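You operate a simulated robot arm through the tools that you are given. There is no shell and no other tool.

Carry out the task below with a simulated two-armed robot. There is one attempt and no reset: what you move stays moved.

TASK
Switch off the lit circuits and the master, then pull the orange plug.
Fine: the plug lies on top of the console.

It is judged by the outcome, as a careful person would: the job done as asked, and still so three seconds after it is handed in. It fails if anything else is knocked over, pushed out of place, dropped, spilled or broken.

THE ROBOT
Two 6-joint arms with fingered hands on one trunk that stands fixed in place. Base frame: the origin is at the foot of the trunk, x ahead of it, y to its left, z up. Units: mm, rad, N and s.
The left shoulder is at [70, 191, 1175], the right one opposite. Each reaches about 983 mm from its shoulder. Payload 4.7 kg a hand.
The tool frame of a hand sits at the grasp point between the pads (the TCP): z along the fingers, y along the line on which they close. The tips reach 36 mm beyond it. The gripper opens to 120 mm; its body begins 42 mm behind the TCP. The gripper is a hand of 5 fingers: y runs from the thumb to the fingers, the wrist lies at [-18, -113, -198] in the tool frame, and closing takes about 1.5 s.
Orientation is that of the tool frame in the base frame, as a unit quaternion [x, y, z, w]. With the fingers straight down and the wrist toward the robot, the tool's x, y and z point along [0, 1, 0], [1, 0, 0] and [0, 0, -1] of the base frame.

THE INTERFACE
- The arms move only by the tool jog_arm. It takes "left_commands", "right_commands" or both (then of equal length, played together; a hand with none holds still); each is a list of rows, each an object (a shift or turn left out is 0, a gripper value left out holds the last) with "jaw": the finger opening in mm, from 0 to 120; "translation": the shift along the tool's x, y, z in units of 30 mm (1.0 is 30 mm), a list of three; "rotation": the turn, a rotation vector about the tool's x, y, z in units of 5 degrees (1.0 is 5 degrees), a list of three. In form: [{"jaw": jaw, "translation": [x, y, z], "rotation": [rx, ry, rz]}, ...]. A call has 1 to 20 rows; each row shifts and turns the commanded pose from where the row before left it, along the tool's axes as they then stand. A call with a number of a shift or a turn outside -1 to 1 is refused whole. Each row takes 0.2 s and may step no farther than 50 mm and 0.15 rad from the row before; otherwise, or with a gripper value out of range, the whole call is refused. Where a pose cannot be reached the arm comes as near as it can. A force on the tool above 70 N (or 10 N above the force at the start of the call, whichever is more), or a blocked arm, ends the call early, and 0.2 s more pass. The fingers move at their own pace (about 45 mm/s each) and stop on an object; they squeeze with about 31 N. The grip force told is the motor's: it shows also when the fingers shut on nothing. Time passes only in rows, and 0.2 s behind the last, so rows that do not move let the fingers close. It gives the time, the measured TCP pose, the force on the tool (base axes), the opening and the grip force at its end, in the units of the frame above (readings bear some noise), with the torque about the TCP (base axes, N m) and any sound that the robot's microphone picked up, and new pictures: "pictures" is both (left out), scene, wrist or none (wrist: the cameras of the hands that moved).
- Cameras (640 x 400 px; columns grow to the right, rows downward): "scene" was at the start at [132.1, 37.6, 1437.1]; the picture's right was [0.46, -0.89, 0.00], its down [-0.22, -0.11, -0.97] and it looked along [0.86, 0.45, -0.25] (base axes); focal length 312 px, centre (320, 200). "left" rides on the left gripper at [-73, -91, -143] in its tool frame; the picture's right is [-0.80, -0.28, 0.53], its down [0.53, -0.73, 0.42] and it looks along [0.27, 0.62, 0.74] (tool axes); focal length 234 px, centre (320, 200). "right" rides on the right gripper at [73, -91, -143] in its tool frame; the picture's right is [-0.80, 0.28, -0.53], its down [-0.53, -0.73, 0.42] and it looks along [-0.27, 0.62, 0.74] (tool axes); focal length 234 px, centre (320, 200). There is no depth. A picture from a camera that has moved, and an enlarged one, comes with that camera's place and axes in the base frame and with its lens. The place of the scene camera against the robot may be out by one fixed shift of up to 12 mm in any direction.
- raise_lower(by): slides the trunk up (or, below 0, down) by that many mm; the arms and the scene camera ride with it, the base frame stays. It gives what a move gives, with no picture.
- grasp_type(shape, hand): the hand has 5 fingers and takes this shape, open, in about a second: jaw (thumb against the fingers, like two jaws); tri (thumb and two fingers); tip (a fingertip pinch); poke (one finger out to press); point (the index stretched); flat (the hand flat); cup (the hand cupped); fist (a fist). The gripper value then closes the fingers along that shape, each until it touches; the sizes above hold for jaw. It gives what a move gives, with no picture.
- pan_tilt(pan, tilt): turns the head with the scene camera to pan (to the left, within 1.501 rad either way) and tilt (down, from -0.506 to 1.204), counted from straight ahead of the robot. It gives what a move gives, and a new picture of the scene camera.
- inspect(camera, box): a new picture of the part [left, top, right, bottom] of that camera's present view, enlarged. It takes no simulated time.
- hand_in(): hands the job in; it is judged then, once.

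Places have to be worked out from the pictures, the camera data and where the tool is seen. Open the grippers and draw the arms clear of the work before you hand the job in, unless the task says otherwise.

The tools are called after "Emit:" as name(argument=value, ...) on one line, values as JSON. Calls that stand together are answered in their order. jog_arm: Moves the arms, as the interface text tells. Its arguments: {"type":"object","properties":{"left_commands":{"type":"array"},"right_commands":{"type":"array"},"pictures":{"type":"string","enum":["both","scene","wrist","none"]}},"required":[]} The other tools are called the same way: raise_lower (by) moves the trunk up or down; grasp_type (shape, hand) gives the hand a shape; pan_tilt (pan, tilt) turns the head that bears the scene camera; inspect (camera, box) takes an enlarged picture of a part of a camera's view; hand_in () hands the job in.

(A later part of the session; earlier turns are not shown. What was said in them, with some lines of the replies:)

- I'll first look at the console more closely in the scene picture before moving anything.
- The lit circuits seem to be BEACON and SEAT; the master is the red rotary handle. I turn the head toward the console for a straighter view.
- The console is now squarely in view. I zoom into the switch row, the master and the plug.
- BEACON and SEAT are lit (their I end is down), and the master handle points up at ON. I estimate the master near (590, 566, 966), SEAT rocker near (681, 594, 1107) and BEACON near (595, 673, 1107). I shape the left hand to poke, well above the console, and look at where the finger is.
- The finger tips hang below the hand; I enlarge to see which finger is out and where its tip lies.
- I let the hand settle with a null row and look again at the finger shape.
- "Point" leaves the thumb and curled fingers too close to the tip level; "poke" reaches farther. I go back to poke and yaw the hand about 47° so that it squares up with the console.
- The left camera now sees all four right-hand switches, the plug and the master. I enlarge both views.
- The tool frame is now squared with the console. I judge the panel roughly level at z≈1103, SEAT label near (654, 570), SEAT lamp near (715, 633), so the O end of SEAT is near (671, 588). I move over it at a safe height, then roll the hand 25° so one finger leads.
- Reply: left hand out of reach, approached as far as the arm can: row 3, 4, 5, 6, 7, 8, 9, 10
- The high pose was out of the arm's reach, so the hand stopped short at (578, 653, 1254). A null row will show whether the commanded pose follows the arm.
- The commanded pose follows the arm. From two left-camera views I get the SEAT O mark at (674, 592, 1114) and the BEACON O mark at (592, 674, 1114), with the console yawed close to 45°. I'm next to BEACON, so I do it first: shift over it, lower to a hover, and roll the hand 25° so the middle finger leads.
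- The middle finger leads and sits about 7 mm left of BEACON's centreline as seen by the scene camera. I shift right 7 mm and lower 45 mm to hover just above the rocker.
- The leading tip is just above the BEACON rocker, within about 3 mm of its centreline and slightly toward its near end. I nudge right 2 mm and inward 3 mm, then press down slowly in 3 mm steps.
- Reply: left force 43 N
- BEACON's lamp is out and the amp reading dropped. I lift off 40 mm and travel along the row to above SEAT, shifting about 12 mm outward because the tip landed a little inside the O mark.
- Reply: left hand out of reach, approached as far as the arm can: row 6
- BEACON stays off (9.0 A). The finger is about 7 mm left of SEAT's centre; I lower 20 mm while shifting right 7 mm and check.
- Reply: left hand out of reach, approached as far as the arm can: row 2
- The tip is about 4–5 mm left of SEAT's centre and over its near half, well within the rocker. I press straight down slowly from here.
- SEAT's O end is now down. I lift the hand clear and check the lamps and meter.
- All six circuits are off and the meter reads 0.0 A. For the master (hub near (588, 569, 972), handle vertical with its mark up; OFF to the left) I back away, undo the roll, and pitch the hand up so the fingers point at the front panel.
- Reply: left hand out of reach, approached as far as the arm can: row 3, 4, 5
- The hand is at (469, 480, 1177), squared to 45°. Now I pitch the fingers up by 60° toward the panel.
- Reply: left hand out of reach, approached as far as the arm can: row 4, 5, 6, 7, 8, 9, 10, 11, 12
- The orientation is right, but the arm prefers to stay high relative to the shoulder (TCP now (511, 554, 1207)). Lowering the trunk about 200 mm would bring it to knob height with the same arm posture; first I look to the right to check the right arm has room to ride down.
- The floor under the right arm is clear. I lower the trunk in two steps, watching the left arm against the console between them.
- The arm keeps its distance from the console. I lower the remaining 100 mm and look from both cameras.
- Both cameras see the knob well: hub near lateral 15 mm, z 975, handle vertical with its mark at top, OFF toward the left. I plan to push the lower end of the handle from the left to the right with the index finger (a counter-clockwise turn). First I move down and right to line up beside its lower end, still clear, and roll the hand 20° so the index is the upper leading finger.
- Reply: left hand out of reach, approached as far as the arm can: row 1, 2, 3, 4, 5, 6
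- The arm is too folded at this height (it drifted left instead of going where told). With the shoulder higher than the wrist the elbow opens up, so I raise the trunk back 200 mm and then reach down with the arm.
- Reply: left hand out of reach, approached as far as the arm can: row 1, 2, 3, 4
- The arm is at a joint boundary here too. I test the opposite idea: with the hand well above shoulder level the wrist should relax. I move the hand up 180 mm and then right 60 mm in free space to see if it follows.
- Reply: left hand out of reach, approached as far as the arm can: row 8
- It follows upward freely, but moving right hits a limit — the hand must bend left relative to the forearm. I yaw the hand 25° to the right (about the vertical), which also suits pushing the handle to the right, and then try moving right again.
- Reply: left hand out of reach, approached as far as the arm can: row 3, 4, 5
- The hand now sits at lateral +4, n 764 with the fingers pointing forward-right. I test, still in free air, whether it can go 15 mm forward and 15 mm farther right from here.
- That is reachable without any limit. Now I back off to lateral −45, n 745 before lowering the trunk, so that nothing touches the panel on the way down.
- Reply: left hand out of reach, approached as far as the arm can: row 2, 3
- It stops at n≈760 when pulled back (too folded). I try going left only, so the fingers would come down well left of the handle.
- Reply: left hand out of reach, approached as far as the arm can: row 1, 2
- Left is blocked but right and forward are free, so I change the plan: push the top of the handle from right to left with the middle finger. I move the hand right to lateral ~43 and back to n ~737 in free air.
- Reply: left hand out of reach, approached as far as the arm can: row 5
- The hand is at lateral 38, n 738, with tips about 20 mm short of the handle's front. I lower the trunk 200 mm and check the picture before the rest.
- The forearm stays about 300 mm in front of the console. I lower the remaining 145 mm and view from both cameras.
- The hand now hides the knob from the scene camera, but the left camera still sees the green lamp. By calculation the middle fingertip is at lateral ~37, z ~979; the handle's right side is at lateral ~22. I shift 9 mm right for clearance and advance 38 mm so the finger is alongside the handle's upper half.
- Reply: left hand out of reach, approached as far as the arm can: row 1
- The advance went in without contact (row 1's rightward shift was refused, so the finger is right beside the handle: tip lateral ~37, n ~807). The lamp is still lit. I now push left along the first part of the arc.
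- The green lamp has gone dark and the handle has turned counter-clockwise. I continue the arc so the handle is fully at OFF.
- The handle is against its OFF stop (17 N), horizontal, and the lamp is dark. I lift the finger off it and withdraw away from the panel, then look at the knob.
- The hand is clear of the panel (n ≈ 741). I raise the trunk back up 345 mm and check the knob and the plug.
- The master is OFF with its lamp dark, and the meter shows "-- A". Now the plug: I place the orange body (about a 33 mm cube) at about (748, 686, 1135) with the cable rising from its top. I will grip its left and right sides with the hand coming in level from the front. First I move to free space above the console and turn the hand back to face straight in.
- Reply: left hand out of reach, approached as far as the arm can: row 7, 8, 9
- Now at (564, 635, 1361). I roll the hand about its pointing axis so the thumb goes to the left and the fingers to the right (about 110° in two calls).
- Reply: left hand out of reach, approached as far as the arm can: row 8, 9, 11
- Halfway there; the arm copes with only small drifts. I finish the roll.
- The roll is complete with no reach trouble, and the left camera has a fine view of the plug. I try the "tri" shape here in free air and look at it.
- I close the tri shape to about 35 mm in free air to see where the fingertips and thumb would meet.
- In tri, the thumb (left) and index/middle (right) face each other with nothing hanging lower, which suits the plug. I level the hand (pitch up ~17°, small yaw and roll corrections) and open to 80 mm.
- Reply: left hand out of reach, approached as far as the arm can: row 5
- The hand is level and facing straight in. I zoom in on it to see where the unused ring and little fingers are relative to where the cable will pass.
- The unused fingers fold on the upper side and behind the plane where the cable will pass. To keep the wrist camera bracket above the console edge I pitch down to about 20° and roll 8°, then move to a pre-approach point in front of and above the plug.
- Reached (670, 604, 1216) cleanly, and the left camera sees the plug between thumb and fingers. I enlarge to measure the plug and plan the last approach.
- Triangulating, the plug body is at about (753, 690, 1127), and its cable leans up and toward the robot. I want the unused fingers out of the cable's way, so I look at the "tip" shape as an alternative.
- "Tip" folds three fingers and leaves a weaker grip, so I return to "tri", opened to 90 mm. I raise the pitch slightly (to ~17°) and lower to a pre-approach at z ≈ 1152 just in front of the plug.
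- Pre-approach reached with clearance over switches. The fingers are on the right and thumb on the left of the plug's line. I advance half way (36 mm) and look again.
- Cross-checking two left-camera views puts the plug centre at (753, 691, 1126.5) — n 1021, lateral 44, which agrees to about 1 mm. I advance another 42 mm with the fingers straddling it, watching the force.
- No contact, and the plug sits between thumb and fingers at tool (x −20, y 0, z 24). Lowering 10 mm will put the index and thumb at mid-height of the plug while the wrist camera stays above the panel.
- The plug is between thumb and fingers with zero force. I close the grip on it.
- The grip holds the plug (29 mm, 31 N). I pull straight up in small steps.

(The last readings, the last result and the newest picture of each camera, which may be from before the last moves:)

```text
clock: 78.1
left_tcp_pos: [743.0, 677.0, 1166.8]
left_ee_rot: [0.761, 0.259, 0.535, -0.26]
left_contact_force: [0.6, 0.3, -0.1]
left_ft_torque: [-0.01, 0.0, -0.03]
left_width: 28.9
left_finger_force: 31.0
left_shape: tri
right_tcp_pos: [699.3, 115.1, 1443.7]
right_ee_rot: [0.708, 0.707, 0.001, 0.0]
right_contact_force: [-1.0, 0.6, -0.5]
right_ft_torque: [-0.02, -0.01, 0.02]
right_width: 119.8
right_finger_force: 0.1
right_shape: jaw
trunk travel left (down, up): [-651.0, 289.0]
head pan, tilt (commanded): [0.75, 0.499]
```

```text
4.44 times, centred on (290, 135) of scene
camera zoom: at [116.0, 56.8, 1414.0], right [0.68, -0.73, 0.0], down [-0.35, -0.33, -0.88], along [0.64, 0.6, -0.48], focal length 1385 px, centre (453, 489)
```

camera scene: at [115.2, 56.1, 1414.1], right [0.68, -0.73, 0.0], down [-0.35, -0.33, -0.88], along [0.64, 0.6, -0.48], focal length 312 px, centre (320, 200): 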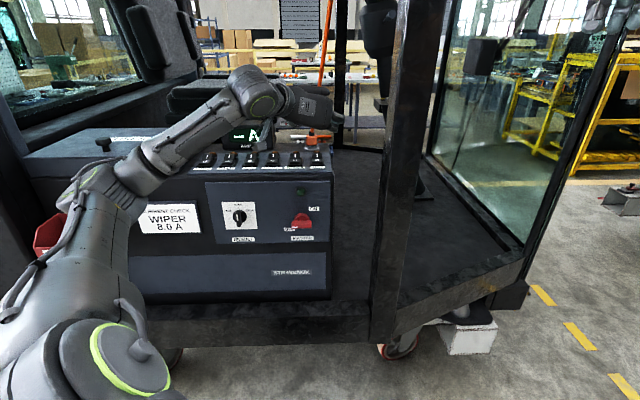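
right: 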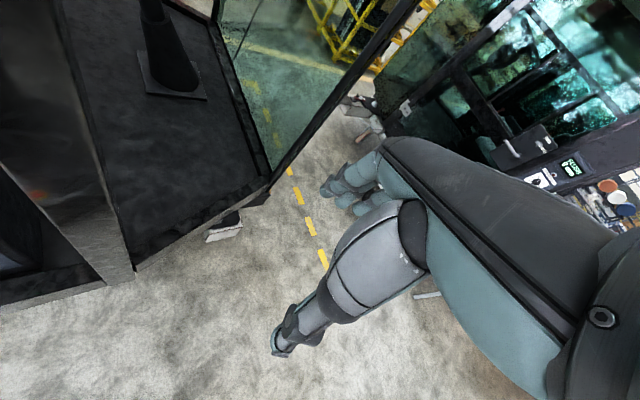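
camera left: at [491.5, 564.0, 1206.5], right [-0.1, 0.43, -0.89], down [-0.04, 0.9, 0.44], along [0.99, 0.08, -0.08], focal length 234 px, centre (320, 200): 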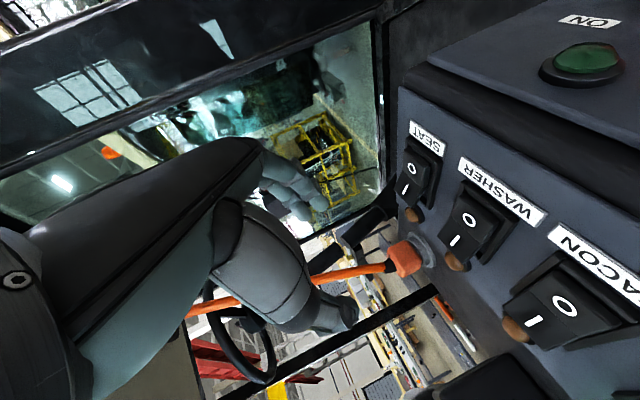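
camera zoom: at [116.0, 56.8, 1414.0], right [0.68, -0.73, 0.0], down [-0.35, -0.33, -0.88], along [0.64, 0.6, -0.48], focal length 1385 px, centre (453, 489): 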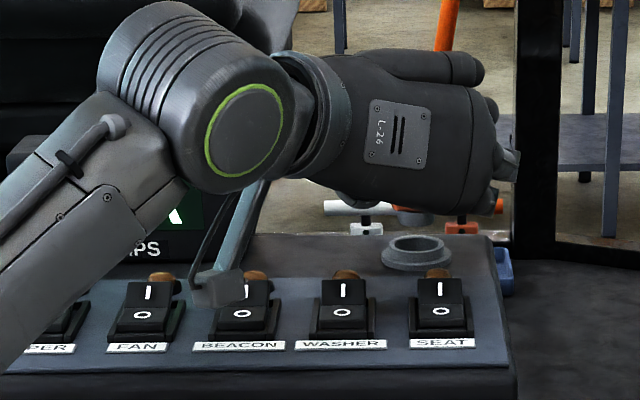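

The plug is out of its socket — the empty ring is visible. I lift a little more and carry it left to the clear part of the console top between socket and meter.

Emit:
jog_arm(left_commands=[{"translation": [0.317, -0.04, -0.097]}, {"translation": [-0.057, -0.447, -0.002]}, {"translation": [-0.057, -0.447, -0.002]}, {"translation": [-0.057, -0.447, -0.002]}, {"translation": [-0.057, -0.447, -0.002]}, {"translation": [-0.076, 0.011, -0.255]}, {"translation": [0, 0, 0]}], pictures="none")

Emit:
inspect(camera="left", box=[160, 100, 560, 350])

Emit:
inspect(camera="scene", box=[210, 60, 350, 180])

```text
clock: 79.7
left_tcp_pos: [698.3, 711.0, 1176.3]
left_ee_rot: [0.761, 0.259, 0.535, -0.261]
left_contact_force: [0.5, -0.5, -0.7]
left_ft_torque: [-0.04, 0.03, 0.01]
left_width: 28.9
left_finger_force: 31.3
left_shape: tri
right_tcp_pos: [700.8, 114.3, 1442.7]
right_ee_rot: [0.707, 0.707, 0.0, 0.0]
right_contact_force: [-1.0, 0.0, 0.3]
right_ft_torque: [-0.03, 0.0, -0.03]
right_width: 119.6
right_finger_force: 0.1
right_shape: jaw
trunk travel left (down, up): [-651.0, 289.0]
head pan, tilt (commanded): [0.75, 0.499]
```

```text
1.60 times, centred on (360, 225) of left
camera zoom: at [520.6, 671.4, 1160.1], right [-0.07, 0.47, -0.88], down [-0.05, 0.88, 0.47], along [1.0, 0.07, -0.04], focal length 375 px, centre (256, 160)
```

zoom: 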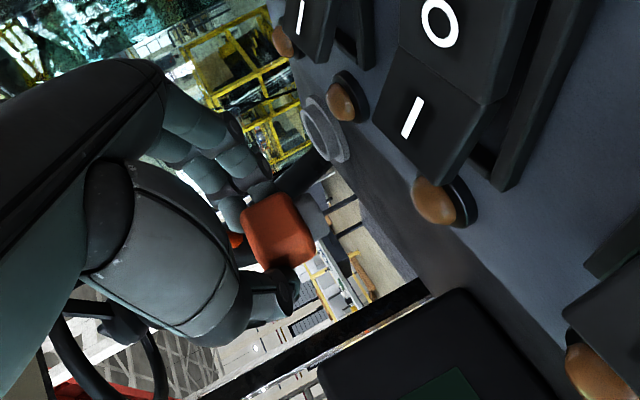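

```text
3.33 times, centred on (280, 120) of scene
camera zoom: at [116.1, 56.8, 1414.0], right [0.68, -0.73, 0.0], down [-0.35, -0.33, -0.88], along [0.64, 0.6, -0.48], focal length 1039 px, centre (453, 467)
```

zoom: 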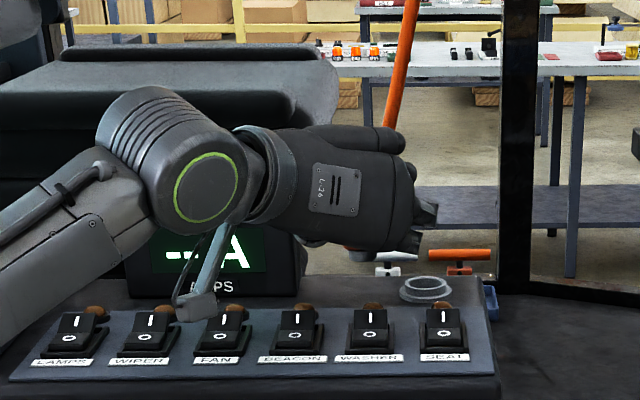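

The plug hangs in the grip over the clear area (about n 1013, lateral −10, bottom ≈ 35 mm above the top). I lower it 30 mm.

Emit:
jog_arm(left_commands=[{"translation": [-0.19, 0.024, 0.058]}, {"translation": [-0.19, 0.024, 0.058]}, {"translation": [-0.19, 0.024, 0.058]}, {"translation": [-0.19, 0.024, 0.058]}, {"translation": [-0.19, 0.024, 0.058]}, {"translation": [0, 0, 0]}], pictures="none")

Emit:
inspect(camera="left", box=[160, 100, 560, 350])

Emit:
inspect(camera="scene", box=[220, 80, 340, 180])

```text
clock: 81.1
left_tcp_pos: [699.9, 708.1, 1145.7]
left_ee_rot: [0.761, 0.258, 0.536, -0.26]
left_contact_force: [0.0, -0.7, 0.2]
left_ft_torque: [0.0, 0.01, 0.01]
left_width: 28.8
left_finger_force: 30.7
left_shape: tri
right_tcp_pos: [699.8, 113.1, 1444.0]
right_ee_rot: [0.707, 0.708, 0.001, 0.0]
right_contact_force: [-0.4, -0.2, 0.3]
right_ft_torque: [0.01, -0.02, -0.02]
right_width: 119.6
right_finger_force: 0.1
right_shape: jaw
trunk travel left (down, up): [-651.0, 289.0]
head pan, tilt (commanded): [0.75, 0.499]
```

```text
1.60 times, centred on (360, 225) of left
camera zoom: at [520.9, 669.7, 1129.7], right [-0.07, 0.47, -0.88], down [-0.05, 0.88, 0.47], along [1.0, 0.07, -0.04], focal length 375 px, centre (256, 160)
```

zoom: 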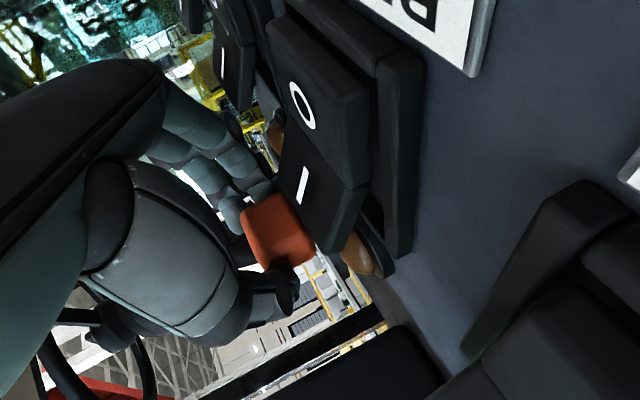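

```text
4.00 times, centred on (280, 130) of scene
camera zoom: at [115.9, 56.6, 1414.0], right [0.68, -0.73, 0.0], down [-0.35, -0.33, -0.88], along [0.64, 0.6, -0.48], focal length 1247 px, centre (480, 480)
```

zoom: 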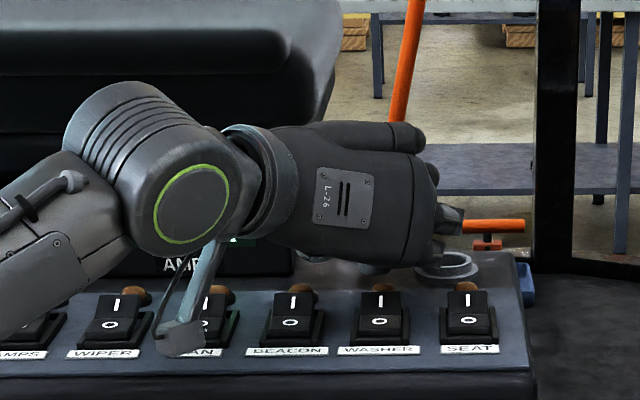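

No contact yet. I go down a few more millimetres in fine steps to feel for the console top.

Emit:
jog_arm(left_commands=[{"translation": [-0.0475, 0.006, 0.0146]}, {"translation": [-0.0475, 0.006, 0.0146]}, {"translation": [-0.0475, 0.006, 0.0146]}, {"translation": [0, 0, 0]}], pictures="none")

```text
clock: 82.1
left_tcp_pos: [698.5, 709.6, 1140.8]
left_ee_rot: [0.761, 0.258, 0.535, -0.261]
left_contact_force: [0.4, -0.1, -0.3]
left_ft_torque: [0.01, 0.02, -0.01]
left_width: 29.0
left_finger_force: 30.7
left_shape: tri
right_tcp_pos: [699.1, 114.2, 1443.8]
right_ee_rot: [0.707, 0.707, 0.0, 0.0]
right_contact_force: [-0.4, -1.1, -0.3]
right_ft_torque: [0.0, 0.02, -0.02]
right_width: 119.9
right_finger_force: 0.1
right_shape: jaw
trunk travel left (down, up): [-651.0, 289.0]
head pan, tilt (commanded): [0.75, 0.499]
```

Still no contact. Three more millimetres, carefully.

Emit:
jog_arm(left_commands=[{"translation": [-0.0317, 0.004, 0.0097]}, {"translation": [-0.0317, 0.004, 0.0097]}, {"translation": [-0.0317, 0.004, 0.0097]}, {"translation": [0, 0, 0]}], pictures="none")

Emit:
inspect(camera="scene", box=[220, 80, 340, 180])

Emit:
inspect(camera="left", box=[240, 150, 480, 330])

```text
clock: 83.1
left_tcp_pos: [699.8, 709.5, 1139.4]
left_ee_rot: [0.76, 0.258, 0.536, -0.261]
left_contact_force: [0.3, -0.5, 5.5]
left_ft_torque: [0.06, -0.09, 0.04]
left_width: 29.0
left_finger_force: 31.1
left_shape: tri
right_tcp_pos: [697.2, 112.6, 1444.7]
right_ee_rot: [0.707, 0.707, 0.001, 0.0]
right_contact_force: [0.3, -0.1, 0.0]
right_ft_torque: [0.0, -0.02, 0.01]
right_width: 120.1
right_finger_force: 0.0
right_shape: jaw
trunk travel left (down, up): [-651.0, 289.0]
head pan, tilt (commanded): [0.75, 0.499]
```

```text
4.00 times, centred on (280, 130) of scene
camera zoom: at [115.4, 56.1, 1414.2], right [0.68, -0.73, 0.0], down [-0.35, -0.33, -0.88], along [0.64, 0.6, -0.48], focal length 1247 px, centre (480, 480)
```

zoom: 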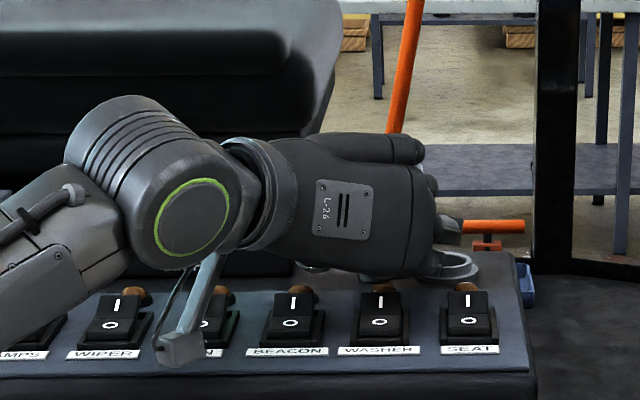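

```text
2.22 times, centred on (360, 240) of left
camera zoom: at [520.7, 670.7, 1122.6], right [-0.07, 0.47, -0.88], down [-0.05, 0.88, 0.47], along [1.0, 0.07, -0.03], focal length 520 px, centre (231, 111)
```

zoom: 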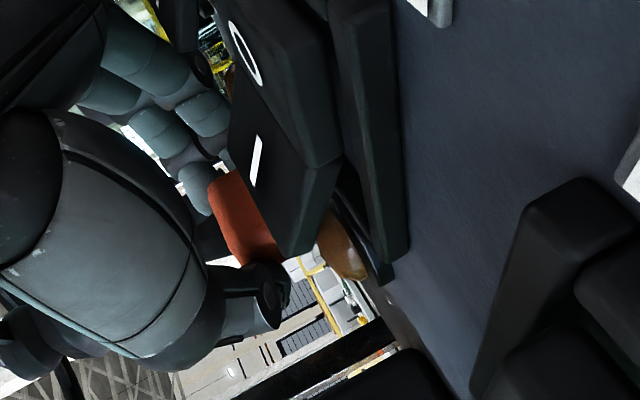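

A 5.5 N upward force centred on the plug shows it is resting on the console top. I open the grip moderately (to 58 mm, so the thumb keeps clear of the meter).

Emit:
jog_arm(left_commands=[{"jaw": 40}, {"jaw": 45}, {"jaw": 50}, {"jaw": 55}, {"jaw": 58}, {"jaw": 58}, {"jaw": 58}, {"jaw": 58}], pictures="none")

Emit:
inspect(camera="left", box=[160, 100, 560, 350])

Emit:
inspect(camera="scene", box=[220, 80, 340, 180])

```text
clock: 84.9
left_tcp_pos: [698.4, 711.0, 1138.3]
left_ee_rot: [0.761, 0.259, 0.534, -0.261]
left_contact_force: [-4.1, 4.1, 1.6]
left_ft_torque: [0.14, 0.12, 0.13]
left_width: 54.6
left_finger_force: 0.1
left_shape: tri
right_tcp_pos: [697.2, 115.6, 1444.6]
right_ee_rot: [0.707, 0.707, 0.0, 0.0]
right_contact_force: [0.2, -0.9, 0.0]
right_ft_torque: [0.02, 0.0, 0.01]
right_width: 119.9
right_finger_force: 0.1
right_shape: jaw
trunk travel left (down, up): [-651.0, 289.0]
head pan, tilt (commanded): [0.75, 0.499]
```

```text
1.60 times, centred on (360, 225) of left
camera zoom: at [520.1, 671.9, 1121.7], right [-0.07, 0.47, -0.88], down [-0.05, 0.88, 0.47], along [1.0, 0.07, -0.04], focal length 375 px, centre (256, 160)
```

zoom: 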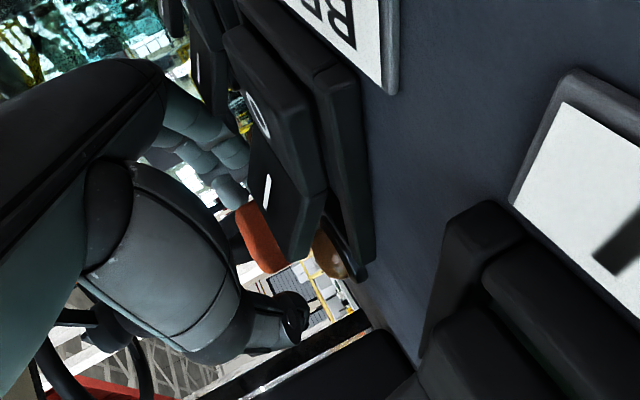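

```text
4.00 times, centred on (280, 130) of scene
camera zoom: at [114.9, 57.4, 1414.1], right [0.68, -0.73, 0.0], down [-0.35, -0.33, -0.88], along [0.64, 0.6, -0.48], focal length 1247 px, centre (480, 480)
```

zoom: 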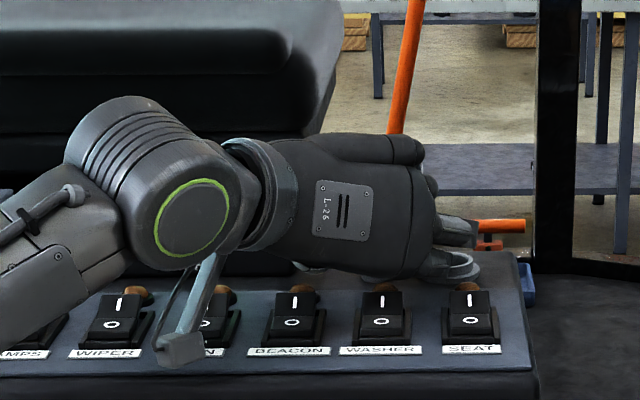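

The right finger is touching the socket ring (6 N sideways, width stopped at 54.6). I ease the opening to 50 mm, then rise 24 mm with the fingers straddling the plug.

Emit:
jog_arm(left_commands=[{"jaw": 49}, {"jaw": 49}, {"jaw": 49}], pictures="none")

Emit:
jog_arm(left_commands=[{"translation": [0.127, -0.016, -0.039]}, {"translation": [0.127, -0.016, -0.039]}, {"translation": [0.127, -0.016, -0.039]}, {"translation": [0, 0, 0]}], pictures="none")

Emit:
inspect(camera="left", box=[160, 100, 560, 350])

Emit:
inspect(camera="scene", box=[220, 80, 340, 180])

```text
clock: 85.7
left_tcp_pos: [699.2, 708.8, 1137.4]
left_ee_rot: [0.761, 0.258, 0.536, -0.261]
left_contact_force: [-2.2, 1.5, 1.7]
left_ft_torque: [0.01, 0.03, 0.06]
left_width: 47.8
left_finger_force: 0.1
left_shape: tri
right_tcp_pos: [697.7, 114.7, 1443.4]
right_ee_rot: [0.707, 0.707, 0.0, -0.001]
right_contact_force: [-0.6, -0.4, -0.1]
right_ft_torque: [0.0, -0.03, 0.02]
right_width: 119.8
right_finger_force: 0.0
right_shape: jaw
trunk travel left (down, up): [-651.0, 289.0]
head pan, tilt (commanded): [0.75, 0.499]
```

```text
clock: 86.7
left_tcp_pos: [700.6, 709.6, 1150.7]
left_ee_rot: [0.761, 0.258, 0.535, -0.26]
left_contact_force: [0.5, 0.4, -0.5]
left_ft_torque: [-0.02, 0.02, 0.01]
left_width: 49.4
left_finger_force: 0.1
left_shape: tri
right_tcp_pos: [699.0, 113.8, 1443.7]
right_ee_rot: [0.707, 0.707, 0.0, 0.0]
right_contact_force: [0.4, -0.6, 0.8]
right_ft_torque: [-0.01, 0.01, 0.01]
right_width: 119.6
right_finger_force: 0.2
right_shape: jaw
trunk travel left (down, up): [-651.0, 289.0]
head pan, tilt (commanded): [0.75, 0.499]
```

```text
1.60 times, centred on (360, 225) of left
camera zoom: at [521.0, 670.6, 1134.1], right [-0.07, 0.47, -0.88], down [-0.05, 0.88, 0.47], along [1.0, 0.07, -0.04], focal length 375 px, centre (256, 160)
```

zoom: 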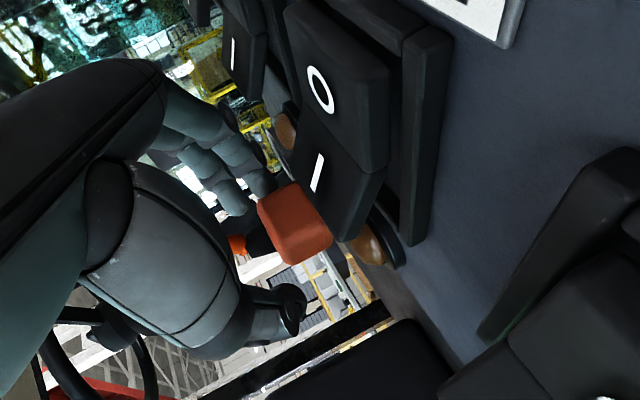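

```text
4.00 times, centred on (280, 130) of scene
camera zoom: at [115.9, 56.6, 1414.0], right [0.68, -0.73, 0.0], down [-0.35, -0.33, -0.88], along [0.64, 0.6, -0.48], focal length 1247 px, centre (480, 480)
```

zoom: 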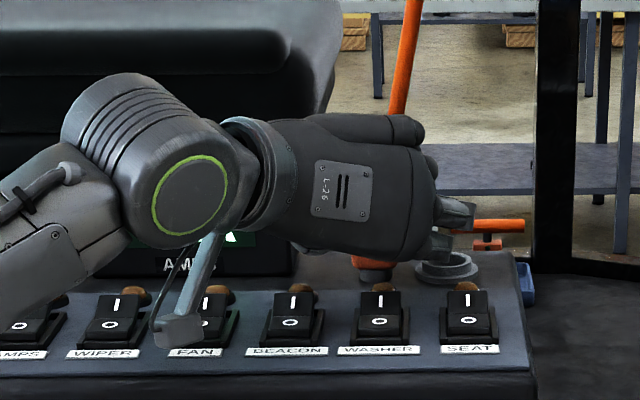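

The plug stands free on the console top and the forces are zero. I rise 12 mm more, centre and open the hand a bit around it, then back straight out toward the robot.

Emit:
jog_arm(left_commands=[{"jaw": 68, "translation": [0.025, 0.199, 0.001]}, {"translation": [0.127, -0.016, -0.039]}, {"translation": [0.127, -0.016, -0.039]}, {"translation": [0.127, -0.016, -0.039]}, {"translation": [0, 0, 0]}], pictures="none")

Emit:
inspect(camera="left", box=[160, 100, 560, 350])

Emit:
inspect(camera="scene", box=[220, 80, 340, 180])

```text
clock: 87.9
left_tcp_pos: [703.1, 705.7, 1162.2]
left_ee_rot: [0.76, 0.259, 0.536, -0.26]
left_contact_force: [0.7, -0.5, -0.3]
left_ft_torque: [0.01, -0.05, 0.0]
left_width: 67.6
left_finger_force: 0.0
left_shape: tri
right_tcp_pos: [699.1, 114.3, 1442.9]
right_ee_rot: [0.708, 0.707, 0.0, 0.0]
right_contact_force: [0.3, 0.0, 0.6]
right_ft_torque: [-0.01, 0.01, -0.01]
right_width: 119.7
right_finger_force: 0.0
right_shape: jaw
trunk travel left (down, up): [-651.0, 289.0]
head pan, tilt (commanded): [0.75, 0.499]
```

```text
1.60 times, centred on (360, 225) of left
camera zoom: at [524.6, 666.7, 1146.2], right [-0.07, 0.47, -0.88], down [-0.05, 0.88, 0.47], along [1.0, 0.07, -0.04], focal length 375 px, centre (256, 160)
```

zoom: 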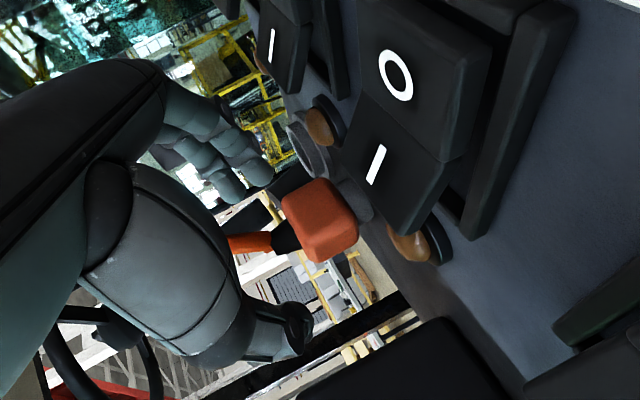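

```text
4.00 times, centred on (280, 130) of scene
camera zoom: at [115.7, 56.7, 1414.1], right [0.68, -0.73, 0.0], down [-0.35, -0.33, -0.88], along [0.64, 0.6, -0.48], focal length 1247 px, centre (480, 480)
```

zoom: 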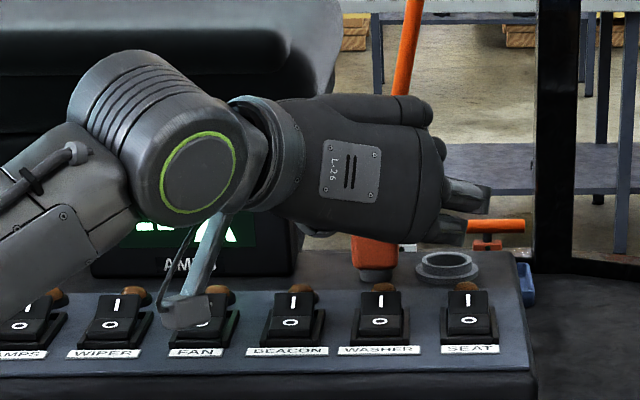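

The plug stands on the console top, clear of thumb and fingers. I back the hand straight out.

Emit:
jog_arm(left_commands=[{"translation": [-0.143, 0.0215, -0.479]}, {"translation": [-0.143, 0.0215, -0.479]}, {"translation": [-0.143, 0.0215, -0.479]}, {"translation": [-0.143, 0.0215, -0.479]}, {"translation": [-0.143, 0.0215, -0.479]}, {"translation": [-0.143, 0.0215, -0.479]}, {"translation": [0, 0, 0]}], pictures="none")

Emit:
inspect(camera="left", box=[160, 100, 560, 350])

Emit:
inspect(camera="scene", box=[200, 60, 360, 180])

```text
clock: 89.5
left_tcp_pos: [639.1, 640.4, 1161.1]
left_ee_rot: [0.761, 0.258, 0.535, -0.261]
left_contact_force: [-0.5, -0.1, 0.8]
left_ft_torque: [0.01, 0.0, -0.01]
left_width: 67.5
left_finger_force: 0.0
left_shape: tri
right_tcp_pos: [699.7, 114.2, 1443.2]
right_ee_rot: [0.707, 0.707, 0.0, 0.0]
right_contact_force: [0.3, -0.6, 0.0]
right_ft_torque: [0.0, 0.0, 0.0]
right_width: 119.8
right_finger_force: 0.1
right_shape: jaw
trunk travel left (down, up): [-651.0, 289.0]
head pan, tilt (commanded): [0.75, 0.499]
```

```text
1.60 times, centred on (360, 225) of left
camera zoom: at [460.3, 602.1, 1145.5], right [-0.07, 0.47, -0.88], down [-0.05, 0.88, 0.47], along [1.0, 0.07, -0.04], focal length 375 px, centre (256, 160)
```

zoom: 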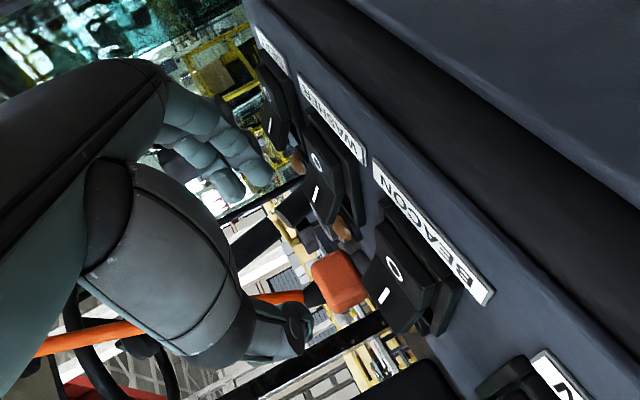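

```text
3.33 times, centred on (280, 120) of scene
camera zoom: at [116.2, 56.9, 1414.0], right [0.68, -0.73, 0.0], down [-0.35, -0.33, -0.88], along [0.64, 0.6, -0.48], focal length 1039 px, centre (453, 467)
```

zoom: 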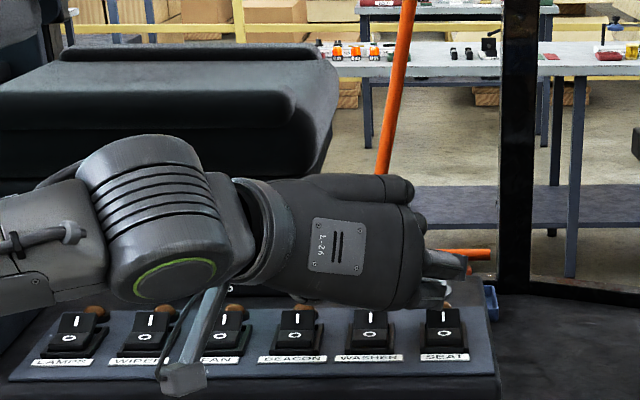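

The plug stayed in place. I back off farther and then raise the hand clear of the console.

Emit:
jog_arm(left_commands=[{"translation": [-0.143, 0.0215, -0.479]}, {"translation": [-0.143, 0.0215, -0.479]}, {"translation": [-0.143, 0.0215, -0.479]}, {"translation": [-0.143, 0.0215, -0.479]}, {"translation": [0.57, -0.072, -0.175]}, {"translation": [0.57, -0.072, -0.175]}, {"translation": [0.57, -0.072, -0.175]}, {"translation": [0.57, -0.072, -0.175]}, {"translation": [0.57, -0.072, -0.175]}, {"translation": [0, 0, 0]}], pictures="both")

Emit:
inspect(camera="scene", box=[180, 100, 350, 250])

```text
clock: 91.7
left_tcp_pos: [606.4, 579.1, 1238.6]
left_ee_rot: [0.761, 0.258, 0.535, -0.261]
left_contact_force: [-0.4, 0.0, -0.1]
left_ft_torque: [-0.02, 0.02, 0.01]
left_width: 67.9
left_finger_force: 0.1
left_shape: tri
left hand out of reach, approached as far as the arm can: row 3, 4, 5, 6
right_tcp_pos: [698.8, 115.5, 1443.5]
right_ee_rot: [0.707, 0.707, 0.0, 0.0]
right_contact_force: [-0.7, 0.4, 0.0]
right_ft_torque: [-0.04, 0.01, 0.0]
right_width: 119.7
right_finger_force: 0.1
right_shape: jaw
trunk travel left (down, up): [-651.0, 289.0]
head pan, tilt (commanded): [0.75, 0.499]
camera scene: at [115.8, 57.0, 1414.0], right [0.68, -0.73, 0.0], down [-0.35, -0.33, -0.88], along [0.64, 0.6, -0.48], focal length 312 px, centre (320, 200)
camera left: at [427.8, 540.7, 1221.9], right [-0.07, 0.47, -0.88], down [-0.05, 0.88, 0.47], along [1.0, 0.07, -0.04], focal length 234 px, centre (320, 200)
```

scene: 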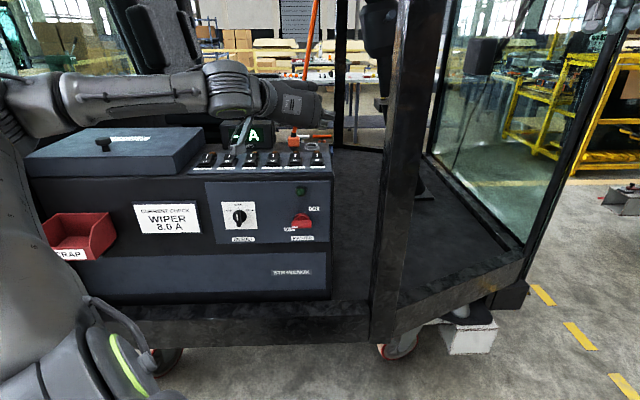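
left: 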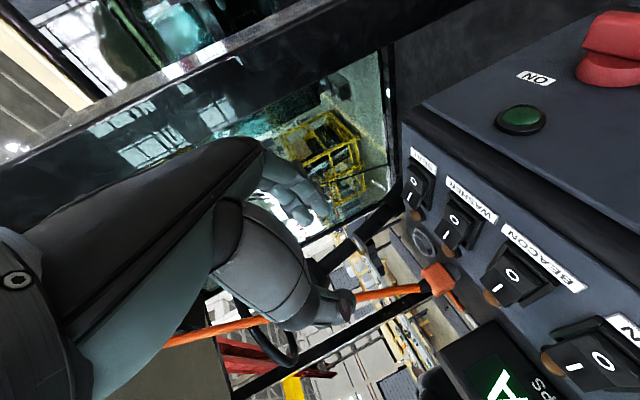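

```text
2.67 times, centred on (265, 175) of scene
camera zoom: at [115.8, 57.0, 1414.0], right [0.68, -0.73, 0.0], down [-0.35, -0.33, -0.88], along [0.64, 0.6, -0.48], focal length 831 px, centre (467, 267)
```

zoom: 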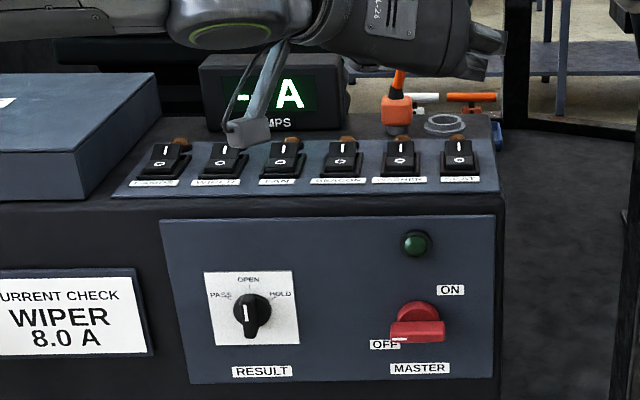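

The plug stands on the console beside its empty socket, the master is at OFF with its lamp dark, and all rockers read O. I move the left hand up and away to the left and open it fully.

Emit:
jog_arm(left_commands=[{"translation": [0.39, -0.723, -0.149]}, {"translation": [0.39, -0.723, -0.149]}, {"translation": [0.39, -0.723, -0.149]}, {"translation": [0.39, -0.723, -0.149]}, {"jaw": 120}, {"jaw": 120}, {"jaw": 120}, {"jaw": 120}], pictures="scene")

Emit:
inspect(camera="scene", box=[180, 100, 350, 250])

Emit:
inspect(camera="scene", box=[260, 110, 350, 170])

```text
clock: 93.5
left_tcp_pos: [607.5, 578.5, 1238.8]
left_ee_rot: [0.761, 0.258, 0.535, -0.261]
left_contact_force: [-0.2, 0.0, 0.2]
left_ft_torque: [-0.01, -0.03, -0.01]
left_width: 119.6
left_finger_force: 0.0
left_shape: tri
left hand out of reach, approached as far as the arm can: row 1, 2, 3, 4
right_tcp_pos: [699.0, 114.8, 1443.8]
right_ee_rot: [0.707, 0.707, 0.0, 0.0]
right_contact_force: [-0.8, 0.0, 0.1]
right_ft_torque: [-0.02, 0.01, -0.01]
right_width: 119.6
right_finger_force: 0.0
right_shape: jaw
trunk travel left (down, up): [-651.0, 289.0]
head pan, tilt (commanded): [0.75, 0.499]
camera scene: at [115.8, 56.6, 1414.0], right [0.68, -0.73, 0.0], down [-0.35, -0.33, -0.88], along [0.64, 0.6, -0.48], focal length 312 px, centre (320, 200)
```

scene: 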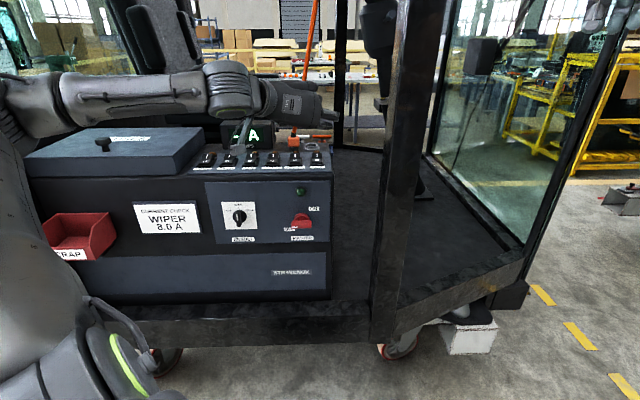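

```text
2.67 times, centred on (265, 175) of scene
camera zoom: at [115.8, 56.6, 1414.0], right [0.68, -0.73, 0.0], down [-0.35, -0.33, -0.88], along [0.64, 0.6, -0.48], focal length 831 px, centre (467, 267)
```

zoom: 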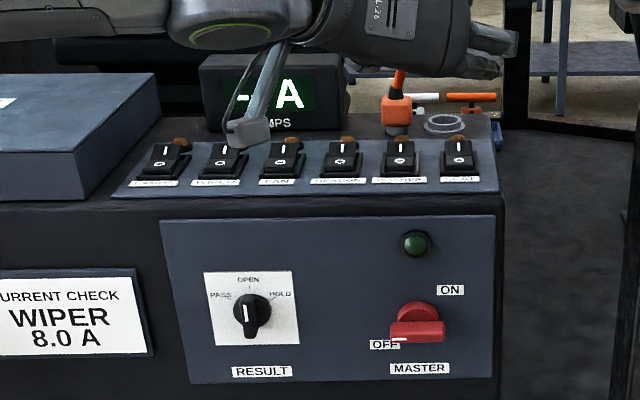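

```text
6.67 times, centred on (305, 140) of scene
camera zoom: at [115.8, 56.6, 1414.0], right [0.68, -0.73, 0.0], down [-0.35, -0.33, -0.88], along [0.64, 0.6, -0.48], focal length 2078 px, centre (420, 600)
```

zoom: 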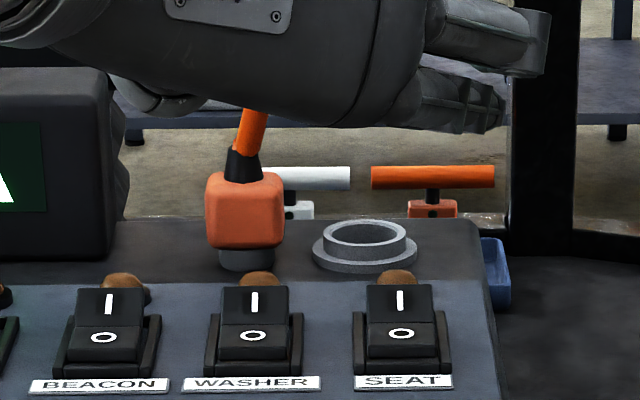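

The plug is standing firmly beside the empty socket; the arm could not move left (too folded). I lift everything by raising the trunk 100 mm, which carries the hand well clear of the console and keeps it away from the cable.

Emit:
raise_lower(by=100)

Emit:
pan_tilt(pan=0.75, tilt=0.55)

Emit:
inspect(camera="scene", box=[180, 110, 350, 270])

Emit:
inspect(camera="left", box=[160, 100, 640, 400])

```text
clock: 94.9
left_tcp_pos: [607.0, 580.5, 1337.9]
left_ee_rot: [0.761, 0.258, 0.535, -0.261]
left_contact_force: [1.3, 0.5, -0.6]
left_ft_torque: [-0.01, 0.01, 0.01]
left_width: 119.5
left_finger_force: 0.1
left_shape: tri
right_tcp_pos: [698.5, 113.9, 1542.7]
right_ee_rot: [0.707, 0.707, 0.0, 0.0]
right_contact_force: [0.5, 0.5, 0.2]
right_ft_torque: [0.01, 0.01, -0.04]
right_width: 119.8
right_finger_force: 0.0
right_shape: jaw
trunk travel left (down, up): [-751.0, 189.0]
head pan, tilt (commanded): [0.75, 0.499]
```

```text
clock: 95.5
left_tcp_pos: [607.6, 579.3, 1338.1]
left_ee_rot: [0.761, 0.258, 0.535, -0.261]
left_contact_force: [0.2, 0.1, -0.4]
left_ft_torque: [0.0, -0.03, -0.01]
left_width: 119.6
left_finger_force: 0.0
left_shape: tri
right_tcp_pos: [700.1, 114.1, 1543.4]
right_ee_rot: [0.708, 0.706, 0.0, 0.001]
right_contact_force: [0.4, -0.1, 0.0]
right_ft_torque: [0.04, 0.01, -0.04]
right_width: 119.7
right_finger_force: 0.0
right_shape: jaw
trunk travel left (down, up): [-751.0, 189.0]
head pan, tilt (commanded): [0.75, 0.55]
camera scene: at [115.1, 55.9, 1509.5], right [0.68, -0.73, 0.0], down [-0.38, -0.36, -0.85], along [0.62, 0.58, -0.52], focal length 312 px, centre (320, 200)
```

scene: 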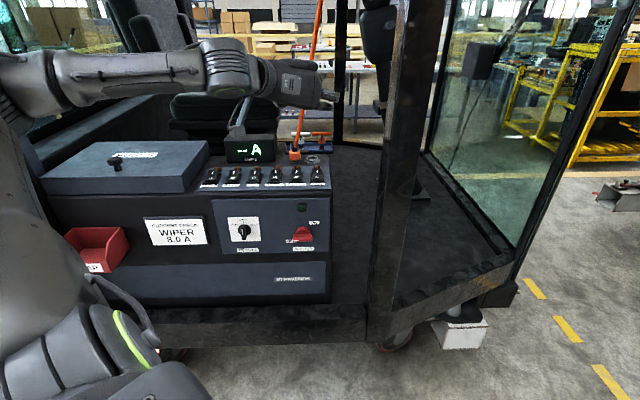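

```text
2.50 times, centred on (265, 190) of scene
camera zoom: at [115.1, 55.9, 1509.5], right [0.68, -0.73, 0.0], down [-0.38, -0.36, -0.85], along [0.62, 0.58, -0.52], focal length 779 px, centre (458, 225)
```

zoom: 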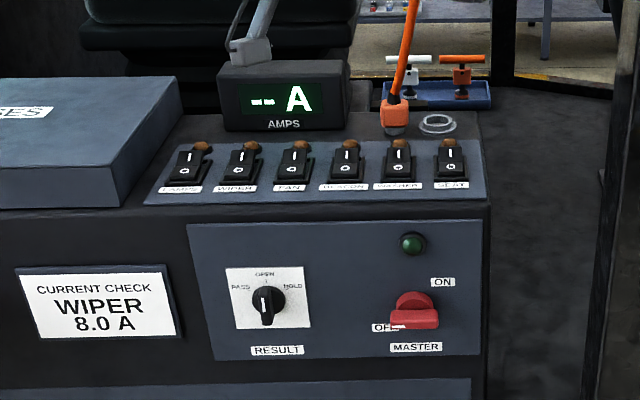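

```text
1.33 times, centred on (400, 250) of left
camera zoom: at [428.0, 540.5, 1321.8], right [-0.07, 0.47, -0.88], down [-0.05, 0.88, 0.47], along [1.0, 0.07, -0.04], focal length 312 px, centre (213, 133)
```

zoom: 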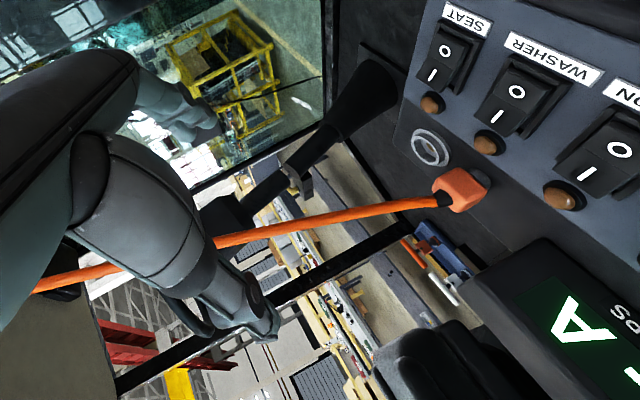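

Everything checks out: all circuits are off and the master is OFF with its lamp dark. The plug is out and resting on the console top beside its empty socket, the hand is open and clear, and nothing else has moved. I hand the job in.

Emit:
hand_in()

```text
The job is handed in.
```

I finished the job and handed it in.

- **Circuits:** BEACON and SEAT were the only two lit. Both are now off, and the meter dropped to 0.0 A before I turned the master.
- **Master:** I turned it to OFF. Its green lamp is dark and the meter shows "-- A".
- **Plug:** I pulled the orange plug out after the master was off. It is standing upright on the console top, just left of its empty socket, with its cable free. It stayed upright for the several seconds between release and hand-in.

I touched nothing else I could see, except that the right finger brushed the socket's fixed ring at about 6 N while I was letting go of the plug. The left hand is open and about 200 mm above the console. The trunk ended 100 mm higher than it started.
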